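You operate a simulated robot arm through the tools that you are given. There is no shell and no other tool. Be economical: measure what you need, move in short steps, check, and stop when the job is done.

Carry out the task below with a simulated robot arm. There is one attempt and no reset: what you move stays moved.

TASK
Slide the tin along the dresser top until it stands next to the green jar.
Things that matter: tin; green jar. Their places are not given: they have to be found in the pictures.

It is judged by the outcome, as a careful person would: the job done as asked, and still so three seconds after it is handed in. It fails if anything else is knocked over, pushed out of place, dropped, spilled or broken.

THE ROBOT
A 6-joint arm with a two-finger parallel gripper, fixed in place. Base frame: the origin is at the foot of the arm, x ahead of it, y to its left, z up; the work surface is at about z = 850. Lengths are in mm, angles in degrees, forces in N, time in s.
With the tool pointing down near the work surface it reaches from about 240 to 640 mm from the base axis. Its first joint turns from -66.0 to 66.0 degrees. Payload 2.7 kg.
Tool frame: the origin (TCP) lies between the finger pads and is the grasp point; the fingertips stand 23 mm ahead of it; z points along the fingers, y is the line along which they close. The gripper opens to 94 mm. The fingers are 38 mm wide and 10 mm thick; the gripper's body (54 by 96 mm) begins 39 mm behind the TCP.
Orientation is that of the tool frame in the base frame, as a unit quaternion [w, x, y, z]. With the fingers straight down and closing along the base's y, the tool's x points along the base's -x, its y along +y and its z along -z.

THE INTERFACE
- The arm moves only by the tool play_rows. Its argument "commands" is one flat list of numbers, 7 for each row, row after row: the shift along the tool's x, y, z in mm, then the turn, a rotation vector about the tool's x, y, z in degrees, then the gripper command, from -1 (fully open) to 1 (shut), values between in proportion. In form: [dx, dy, dz, rx, ry, rz, grip, dx, dy, dz, rx, ry, rz, grip, ...]. A call has 1 to 12 rows; each row shifts and turns the commanded pose from where the row before left it, along the tool's axes as they then stand. A row lasts 0.2 s, in which the tool goes at most 50 mm and 8.6 degrees; a call with a longer step from one row to the next is refused whole, and so is a gripper value outside its range. A pose out of reach is approached as far as the arm can. The call stops where the force on the tool passes 40 N (or 10 N more than at its start, if that is more) or the arm is blocked; 0.2 s more then pass. The fingers move at their own pace (about 45 mm/s each) and stop on an object; they squeeze with about 33 N. The grip force told is the motor's: it shows also when the fingers shut on nothing. Time passes only in rows, and 0.2 s behind the last, so rows that do not move let the fingers close. It gives the time, the measured TCP pose, the force on the tool (base axes), the opening and the grip force at its end, in the units of the frame above (readings bear some noise), and new pictures: "pictures" is both (left out), scene, wrist or none.
- Cameras (640 x 400 px; columns grow to the right, rows downward): "scene" is fixed at [88.3, -449.7, 1392]; the picture's right is [0.50, -0.87, 0.00], its down [-0.55, -0.31, -0.77] and it looks along [0.67, 0.38, -0.63] (base axes); focal length 319 px, centre (320, 200). "wrist" rides on the gripper at [-39, 0, -44] in the tool frame; the picture's right is [0.00, -1.00, 0.00], its down [0.97, 0.00, -0.24] and it looks along [0.24, 0.00, 0.97] (tool axes); focal length 218 px, centre (320, 200).
- point_at(camera, pixels): for up to 12 pixels [column, row] of the newest picture of that camera ("zoom" is the newest enlarged one), the place [x, y, z] in the base frame of the surface seen there, good to about 3 mm, but the place of the scene camera against the robot may be out by one fixed shift of up to 12 mm in any direction. No time passes.
- close_up(camera, box): a new picture of the part [left, top, right, bottom] of that camera's present view, enlarged. No time passes.
- close_job(): hands the job in; it is judged then, once.

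Work in short steps. Measure before you move; look again where a grasp or a placing could have gone wrong, and mend it. You have 60 turns and 120 pictures in all, the two below and enlarged ones among them. Open the gripper and draw the arm clear of the work before you hand the job in, unless the task says otherwise; then end with one line.

The tools are called after "Call:" as a command line: name --argument value ..., lists and objects as JSON in quotes. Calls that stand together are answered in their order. play_rows: Moves the arm, as the interface text tells. Its arguments: {"type":"object","properties":{"commands":{"type":"array","items":{"type":"number"}},"pictures":{"type":"string","enum":["both","scene","wrist","none"]}},"required":["commands"]} The other tools are called the same way: point_at (camera, pixels) gives the place of the surface under pixels of a picture; close_up (camera, box) takes an enlarged picture of a part of a camera's view; close_job () hands the job in.

At the start:

```text
clock: 0.0
eef_pos: [404.5, -198.0, 1099.3]
tcp_rot: [-0.001, 0.001, 1.0, 0.0]
wrist_force: [0.2, 0.4, 0.1]
finger_gap: 93.9
finger_force: 0.1
```

scene: 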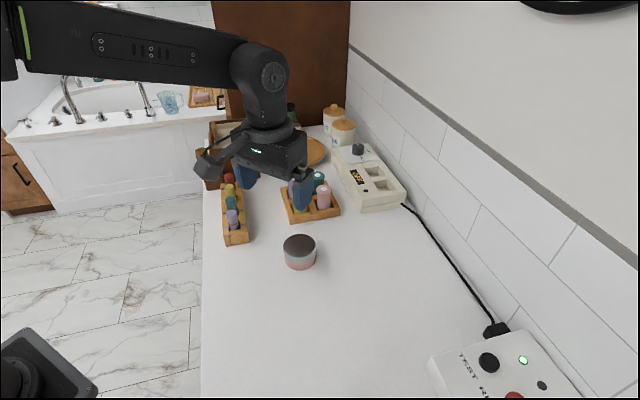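
wrist: 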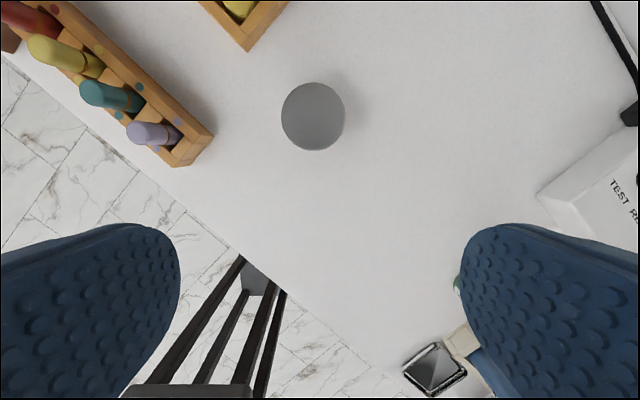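

The tin seems to be at scene (300,250). The green jar isn't obvious, so I'll enlarge the candidate areas and measure.

Call:
close_up --camera "scene" --box '[190, 80, 430, 280]'

Call:
close_up --camera "wrist" --box '[380, 220, 560, 400]'

Call:
point_at --camera "wrist" --pixels '[[313, 116], [283, 116], [344, 116], [313, 84], [313, 149], [457, 285], [435, 368], [460, 340], [205, 140], [250, 45], [240, 250], [340, 340]]'

Call:
point_at --camera "scene" --pixels '[[300, 243], [300, 268], [291, 110], [235, 244], [290, 220], [340, 212], [318, 180], [324, 195], [400, 205], [450, 360], [205, 390], [205, 250]]'

```text
2.00 times, centred on (310, 180) of scene
```

zoom: 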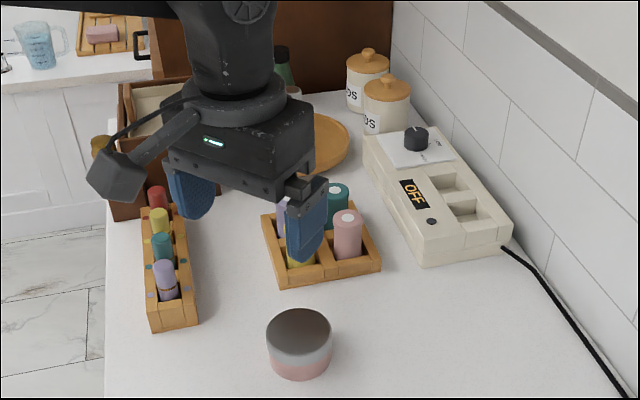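

```text
2.22 times, centred on (470, 310) of wrist
```

zoom: 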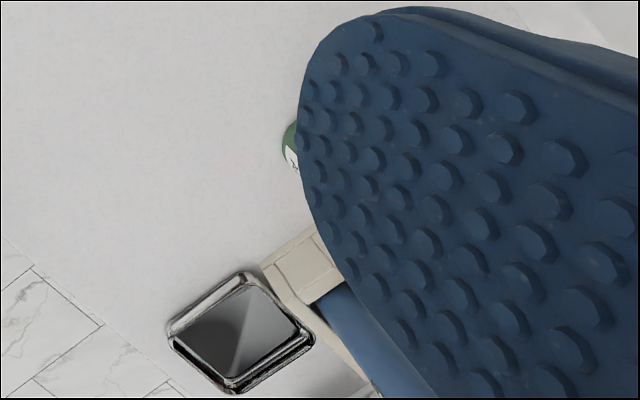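

```text
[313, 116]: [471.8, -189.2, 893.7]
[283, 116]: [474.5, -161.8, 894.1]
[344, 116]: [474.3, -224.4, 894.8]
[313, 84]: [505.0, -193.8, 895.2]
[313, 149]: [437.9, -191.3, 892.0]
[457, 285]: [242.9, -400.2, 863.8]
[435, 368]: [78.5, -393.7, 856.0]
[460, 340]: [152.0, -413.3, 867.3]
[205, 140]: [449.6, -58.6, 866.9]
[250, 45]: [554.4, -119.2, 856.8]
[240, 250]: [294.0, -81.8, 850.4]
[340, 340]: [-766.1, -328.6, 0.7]
```

```text
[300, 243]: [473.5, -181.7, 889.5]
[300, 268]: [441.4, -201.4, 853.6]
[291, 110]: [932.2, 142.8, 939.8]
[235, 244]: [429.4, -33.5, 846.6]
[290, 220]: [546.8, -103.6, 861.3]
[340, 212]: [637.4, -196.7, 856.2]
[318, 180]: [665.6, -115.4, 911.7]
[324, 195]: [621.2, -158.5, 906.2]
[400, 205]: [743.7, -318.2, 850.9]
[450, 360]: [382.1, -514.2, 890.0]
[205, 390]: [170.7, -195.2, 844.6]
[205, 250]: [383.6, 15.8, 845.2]
```

The tin is at about (472,-192), 64 mm wide and 45 mm tall. A green item peeks out behind the right finger near (243,-400), so I'll move at height towards -y and look.

Call:
play_rows --commands '[20, -40, 0, 0, 0, 0, -1, 20, -40, 0, 0, 0, 0, -1, 20, -40, 0, 0, 0, 0, -1, 20, -40, 0, 0, 0, 0, -1, 0, 0, 0, 0, 0, 0, -1]'

```text
clock: 1.2
eef_pos: [325.7, -358.4, 1100.7]
tcp_rot: [0.0, 0.0, 1.0, 0.0]
wrist_force: [0.6, 0.1, -0.4]
finger_gap: 93.9
finger_force: 0.0
```

scene: 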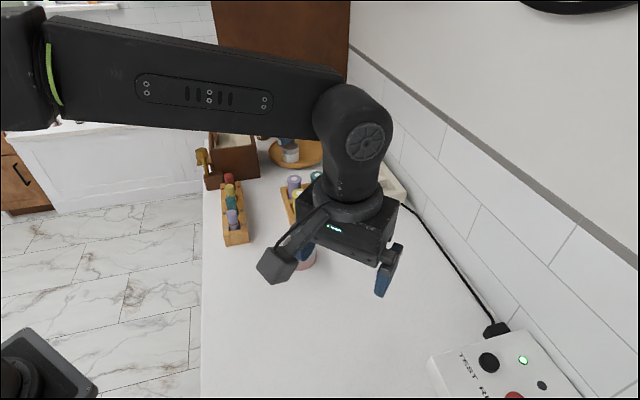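
wrist: 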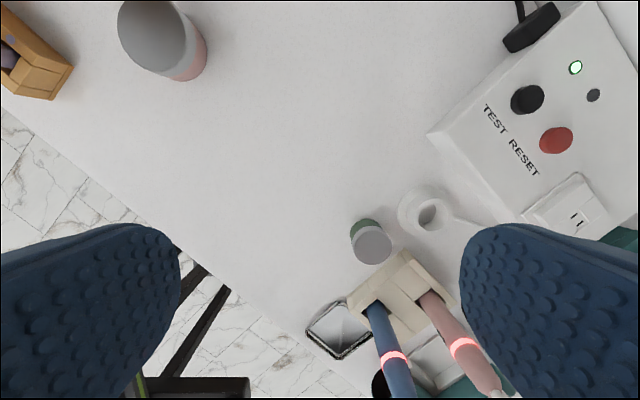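

The green jar is at wrist (370,240), with a holder and a ring-shaped item beside it. I'll enlarge and measure.

Call:
close_up --camera "wrist" --box '[290, 160, 480, 400]'

Call:
point_at --camera "wrist" --pixels '[[371, 246], [352, 246], [391, 246], [371, 228], [371, 263], [364, 220], [425, 210], [400, 210], [430, 185], [403, 255], [350, 298], [432, 135]]'

Call:
close_up --camera "scene" --box '[190, 120, 350, 220]'

```text
1.67 times, centred on (385, 280) of wrist
```

zoom: 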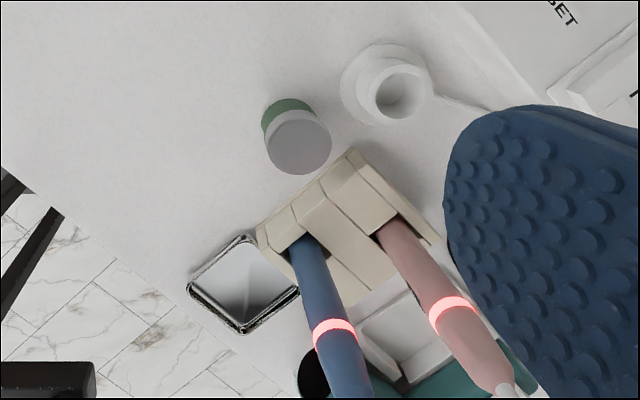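

```text
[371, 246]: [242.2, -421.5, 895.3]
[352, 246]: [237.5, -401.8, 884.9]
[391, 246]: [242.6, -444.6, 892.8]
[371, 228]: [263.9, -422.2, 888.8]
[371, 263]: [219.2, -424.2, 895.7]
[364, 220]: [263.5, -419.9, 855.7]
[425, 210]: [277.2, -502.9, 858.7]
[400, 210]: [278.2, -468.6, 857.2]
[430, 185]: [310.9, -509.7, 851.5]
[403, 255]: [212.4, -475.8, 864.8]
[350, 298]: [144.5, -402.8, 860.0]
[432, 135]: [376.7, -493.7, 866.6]
```

```text
4.00 times, centred on (270, 170) of scene
```

zoom: 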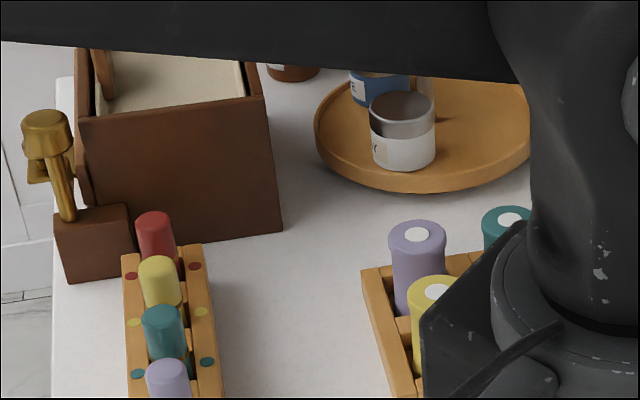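

The jar's centre is about (242,-423), with radius ~23 and top at ~895. I plan to grip the tin and slide it diagonally to about (288,-377), with the tool turned 45° so the fingers straddle the line of travel. First I turn and go above the tin.

Call:
play_rows --commands '[0, 0, 0, 0, 0, -7.5, -1, 0, 0, 0, 0, 0, -7.5, -1, 0, 0, 0, 0, 0, -7.5, -1, 0, 0, 0, 0, 0, -7.5, -1, 0, 0, 0, 0, 0, -7.5, -1, 0, 0, 0, 0, 0, -7.5, -1, -44, 2.8, 0, 0, 0, 0, -1, -44, 2.8, 0, 0, 0, 0, -1, -44, 2.8, 0, 0, 0, 0, -1, -44, 2.8, 0, 0, 0, 0, -1, -44, 2.8, 0, 0, 0, 0, -1, 0, 0, 0, 0, 0, 0, -1]'

```text
clock: 3.8
eef_pos: [470.9, -191.7, 1100.1]
tcp_rot: [0.0, -0.383, 0.924, 0.0]
wrist_force: [0.0, -0.8, -0.6]
finger_gap: 93.9
finger_force: 0.0
```

scene: 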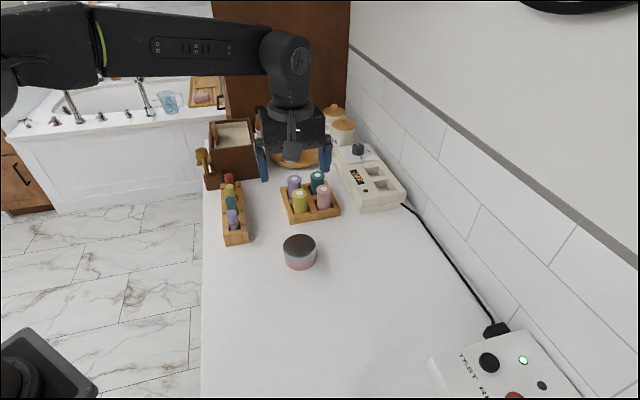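
wrist: 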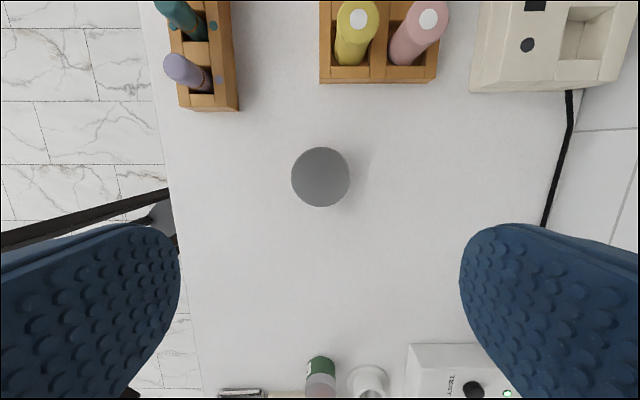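

Call:
point_at --camera "wrist" --pixels '[[320, 177], [293, 177], [348, 177], [320, 150], [320, 205], [320, 365], [321, 380], [307, 375], [335, 375]]'

```text
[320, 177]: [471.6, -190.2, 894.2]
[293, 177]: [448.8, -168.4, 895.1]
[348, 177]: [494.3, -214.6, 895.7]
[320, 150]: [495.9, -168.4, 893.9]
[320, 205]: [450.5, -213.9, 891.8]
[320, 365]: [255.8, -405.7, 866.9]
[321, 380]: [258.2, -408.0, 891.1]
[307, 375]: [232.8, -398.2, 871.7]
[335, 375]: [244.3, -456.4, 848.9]
```

The tin is centred under the gripper at (472,-191). I descend to z≈878 with the fingers open.

Call:
play_rows --commands '[0, 0, 45, 0, 0, 0, -1, 0, 0, 45, 0, 0, 0, -1, 0, 0, 45, 0, 0, 0, -1, 0, 0, 40, 0, 0, 0, -1, 0, 0, 25, 0, 0, 0, -1, 0, 0, 21, 0, 0, 0, -1, 0, 0, 0, 0, 0, 0, -1]'

```text
clock: 5.4
eef_pos: [470.5, -193.1, 879.1]
tcp_rot: [0.0, -0.382, 0.924, 0.0]
wrist_force: [-0.1, 0.3, -0.9]
finger_gap: 93.9
finger_force: 0.1
```

scene: 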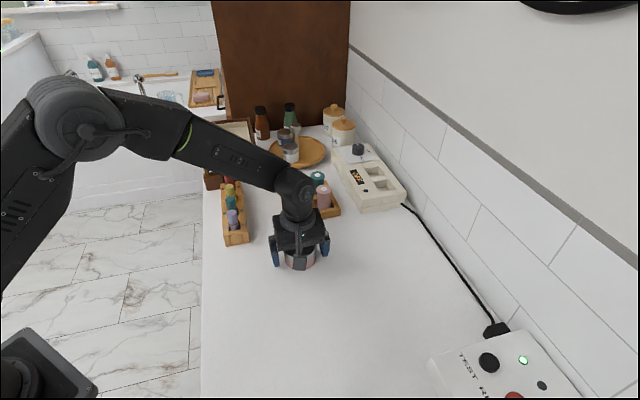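
wrist: 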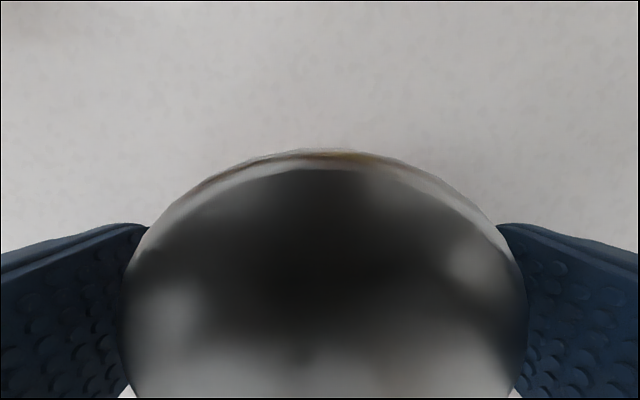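

The fingers straddle the tin, so I close on it.

Call:
play_rows --commands '[0, 0, 0, 0, 0, 0, 1, 0, 0, 0, 0, 0, 0, 1, 0, 0, 0, 0, 0, 0, 1, 0, 0, 0, 0, 0, 0, 1, 0, 0, 0, 0, 0, 0, 1]' --pictures "none"

```text
clock: 6.6
eef_pos: [471.6, -193.0, 879.5]
tcp_rot: [0.0, -0.382, 0.924, 0.0]
wrist_force: [0.2, 0.2, 0.3]
finger_gap: 70.1
finger_force: 33.2
```

It is held (gap 70 mm). I slide along tool x in two stages, 220 mm first and then a check.

Call:
play_rows --commands '[10, 0, 0, 0, 0, 0, 1, 20, 0, 0, 0, 0, 0, 1, 20, 0, 0, 0, 0, 0, 1, 20, 0, 0, 0, 0, 0, 1, 20, 0, 0, 0, 0, 0, 1, 20, 0, 0, 0, 0, 0, 1, 25, 0, 0, 0, 0, 0, 1, 25, 0, 0, 0, 0, 0, 1, 25, 0, 0, 0, 0, 0, 1, 25, 0, 0, 0, 0, 0, 1, 10, 0, 0, 0, 0, 0, 1, 0, 0, 0, 0, 0, 0, 1]'

```text
clock: 9.2
eef_pos: [313.9, -348.1, 879.5]
tcp_rot: [0.0, -0.382, 0.924, 0.0]
wrist_force: [1.0, 1.1, 4.2]
finger_gap: 70.2
finger_force: 32.6
```

scene: 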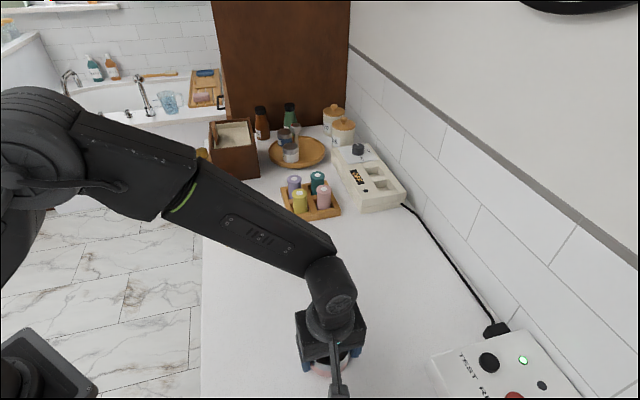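
wrist: 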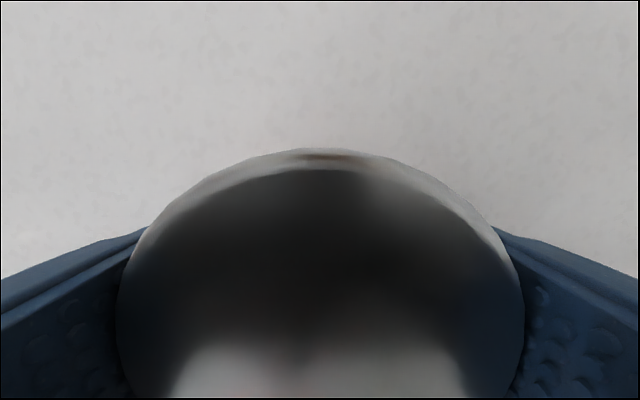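

The tin slid as planned. I make the last ~35 mm gently.

Call:
play_rows --commands '[8, 0, 0, 0, 0, 0, 1, 8, 0, 0, 0, 0, 0, 1, 7, 0, 0, 0, 0, 0, 1, 6, 0, 0, 0, 0, 0, 1, 5, 0, 0, 0, 0, 0, 1, 0, 0, 0, 0, 0, 0, 1]'

```text
clock: 10.6
eef_pos: [291.0, -372.3, 880.0]
tcp_rot: [0.001, -0.382, 0.924, -0.001]
wrist_force: [2.4, 1.2, 5.7]
finger_gap: 70.2
finger_force: 32.7
```

scene: 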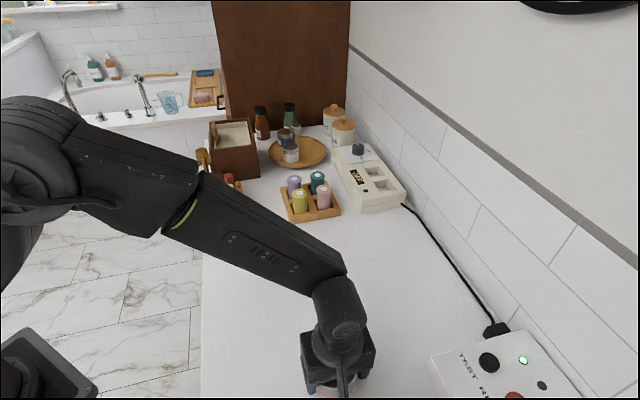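
wrist: 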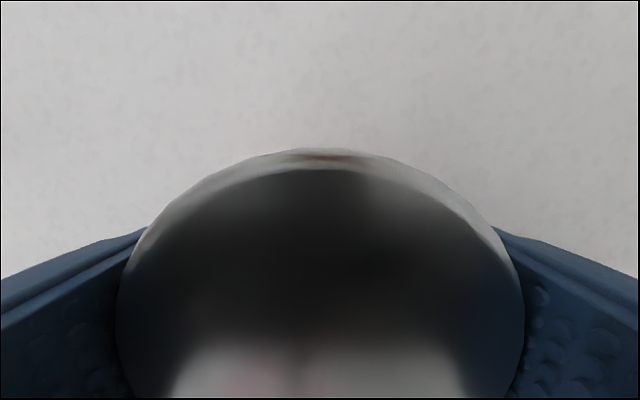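

The tin is now at about (291,-372). I open fully, lift straight up, back off and look.

Call:
play_rows --commands '[0, 0, 0, 0, 0, 0, -1, 0, 0, 0, 0, 0, 0, -1, 0, 0, 0, 0, 0, 0, -1, 0, 0, 0, 0, 0, 0, -1, 0, 0, -20, 0, 0, 0, -1, 0, 0, -40, 0, 0, 0, -1, 0, 0, -45, 0, 0, 0, -1, 0, 0, -45, 0, 0, 0, -1, 0, 0, -45, 0, 0, 0, -1, 0, 0, 0, 0, 0, 0, -1]'

```text
clock: 12.8
eef_pos: [290.7, -372.0, 1072.4]
tcp_rot: [0.0, -0.383, 0.924, 0.001]
wrist_force: [-0.5, -0.2, -0.1]
finger_gap: 93.9
finger_force: 0.0
```

scene: 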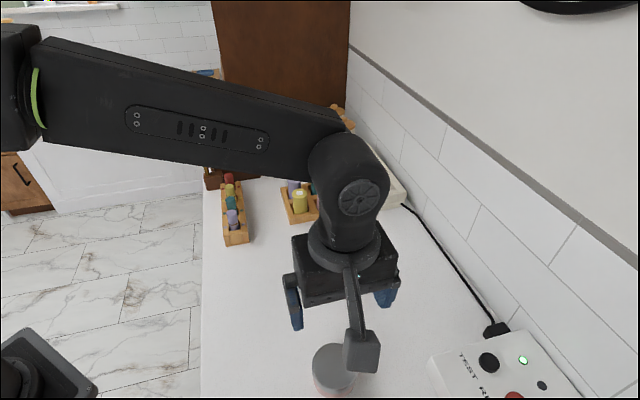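
wrist: 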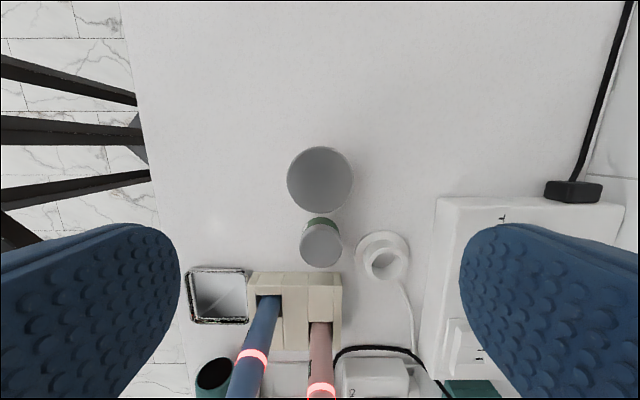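

Call:
close_up --camera "wrist" --box '[250, 130, 410, 290]'

Call:
point_at --camera "wrist" --pixels '[[320, 179], [320, 209], [320, 148], [320, 222], [320, 228], [320, 245], [320, 264], [302, 245], [340, 245]]'

```text
2.50 times, centred on (330, 210) of wrist
```

zoom: 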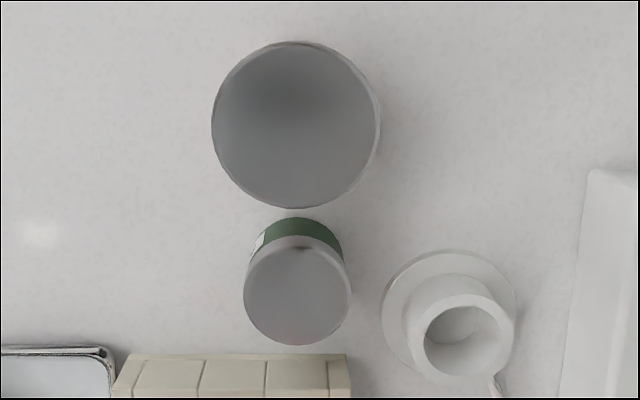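

```text
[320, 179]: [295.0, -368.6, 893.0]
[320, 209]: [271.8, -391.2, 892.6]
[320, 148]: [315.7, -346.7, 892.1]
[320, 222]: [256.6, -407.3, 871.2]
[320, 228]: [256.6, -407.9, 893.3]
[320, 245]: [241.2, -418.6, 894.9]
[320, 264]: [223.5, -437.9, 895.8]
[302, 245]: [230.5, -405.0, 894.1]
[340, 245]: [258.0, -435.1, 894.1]
```

The tin stands upright beside the undisturbed jar, with a gap of about 18 mm. I'll close it a little more by regripping and sliding ~11 mm.

Call:
play_rows --commands '[0, 0, 45, 0, 0, 0, -1, 0, 0, 45, 0, 0, 0, -1, 0, 0, 45, 0, 0, 0, -1, 0, 0, 35, 0, 0, 0, -1, 0, 0, 22, 0, 0, 0, -1, 0, 0, 0, 0, 0, 0, -1, 0, 0, 0, 0, 0, 0, 1, 0, 0, 0, 0, 0, 0, 1, 0, 0, 0, 0, 0, 0, 1, 0, 0, 0, 0, 0, 0, 1]' --pictures "none"

```text
clock: 15.0
eef_pos: [290.5, -372.3, 880.5]
tcp_rot: [0.001, -0.383, 0.924, -0.001]
wrist_force: [0.0, 0.2, -0.9]
finger_gap: 70.1
finger_force: 32.8
```

It's held again, so I slide 11 mm, release and lift.

Call:
play_rows --commands '[4, 0, 0, 0, 0, 0, 1, 4, 0, 0, 0, 0, 0, 1, 3, 0, 0, 0, 0, 0, 1, 0, 0, 0, 0, 0, 0, 1, 0, 0, 0, 0, 0, 0, -1, 0, 0, 0, 0, 0, 0, -1, 0, 0, 0, 0, 0, 0, -1, 0, 0, -20, 0, 0, 0, -1, 0, 0, -40, 0, 0, 0, -1, 0, 0, -45, 0, 0, 0, -1, 0, 0, -45, 0, 0, 0, -1, 0, 0, -45, 0, 0, 0, -1]' --pictures "wrist"

Call:
play_rows --commands '[-40, 0, 0, 0, 0, 0, -1, -40, 0, 0, 0, 0, 0, -1, -40, 0, 0, 0, 0, 0, -1, 0, 0, 0, 0, 0, 0, -1]'

```text
clock: 17.6
eef_pos: [282.1, -379.0, 1076.6]
tcp_rot: [0.0, -0.382, 0.924, 0.0]
wrist_force: [0.8, -0.9, 0.1]
finger_gap: 94.1
finger_force: 0.1
```

wrist: 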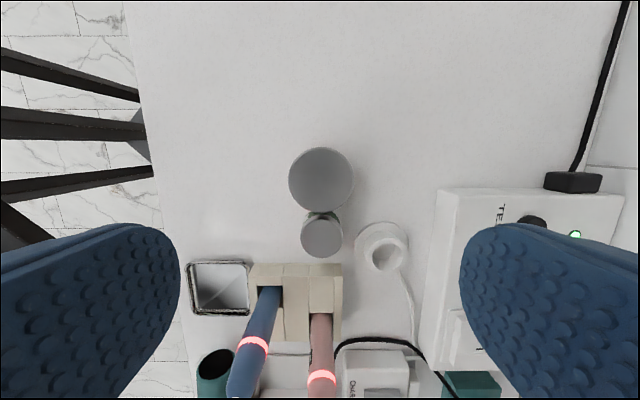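

```text
clock: 18.6
eef_pos: [367.6, -293.4, 1074.6]
tcp_rot: [0.0, -0.383, 0.924, 0.0]
wrist_force: [-0.3, -0.6, -0.3]
finger_gap: 94.1
finger_force: 0.0
```

scene: 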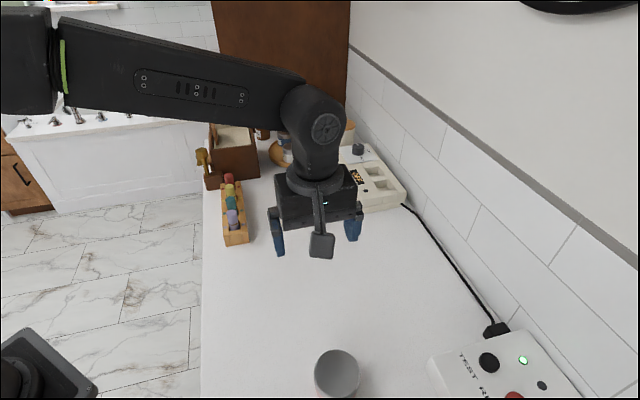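
wrist: 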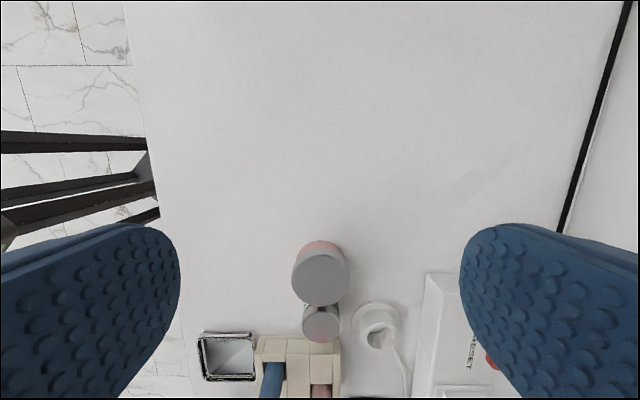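

The tin stands right beside the jar with a small gap and nothing else has moved. The arm is clear, so I hand in.

Call:
close_job

```text
The job is handed in.
```

The tin was slid along the dresser top and now stands upright next to the green jar, a few millimetres from it, with nothing else disturbed.
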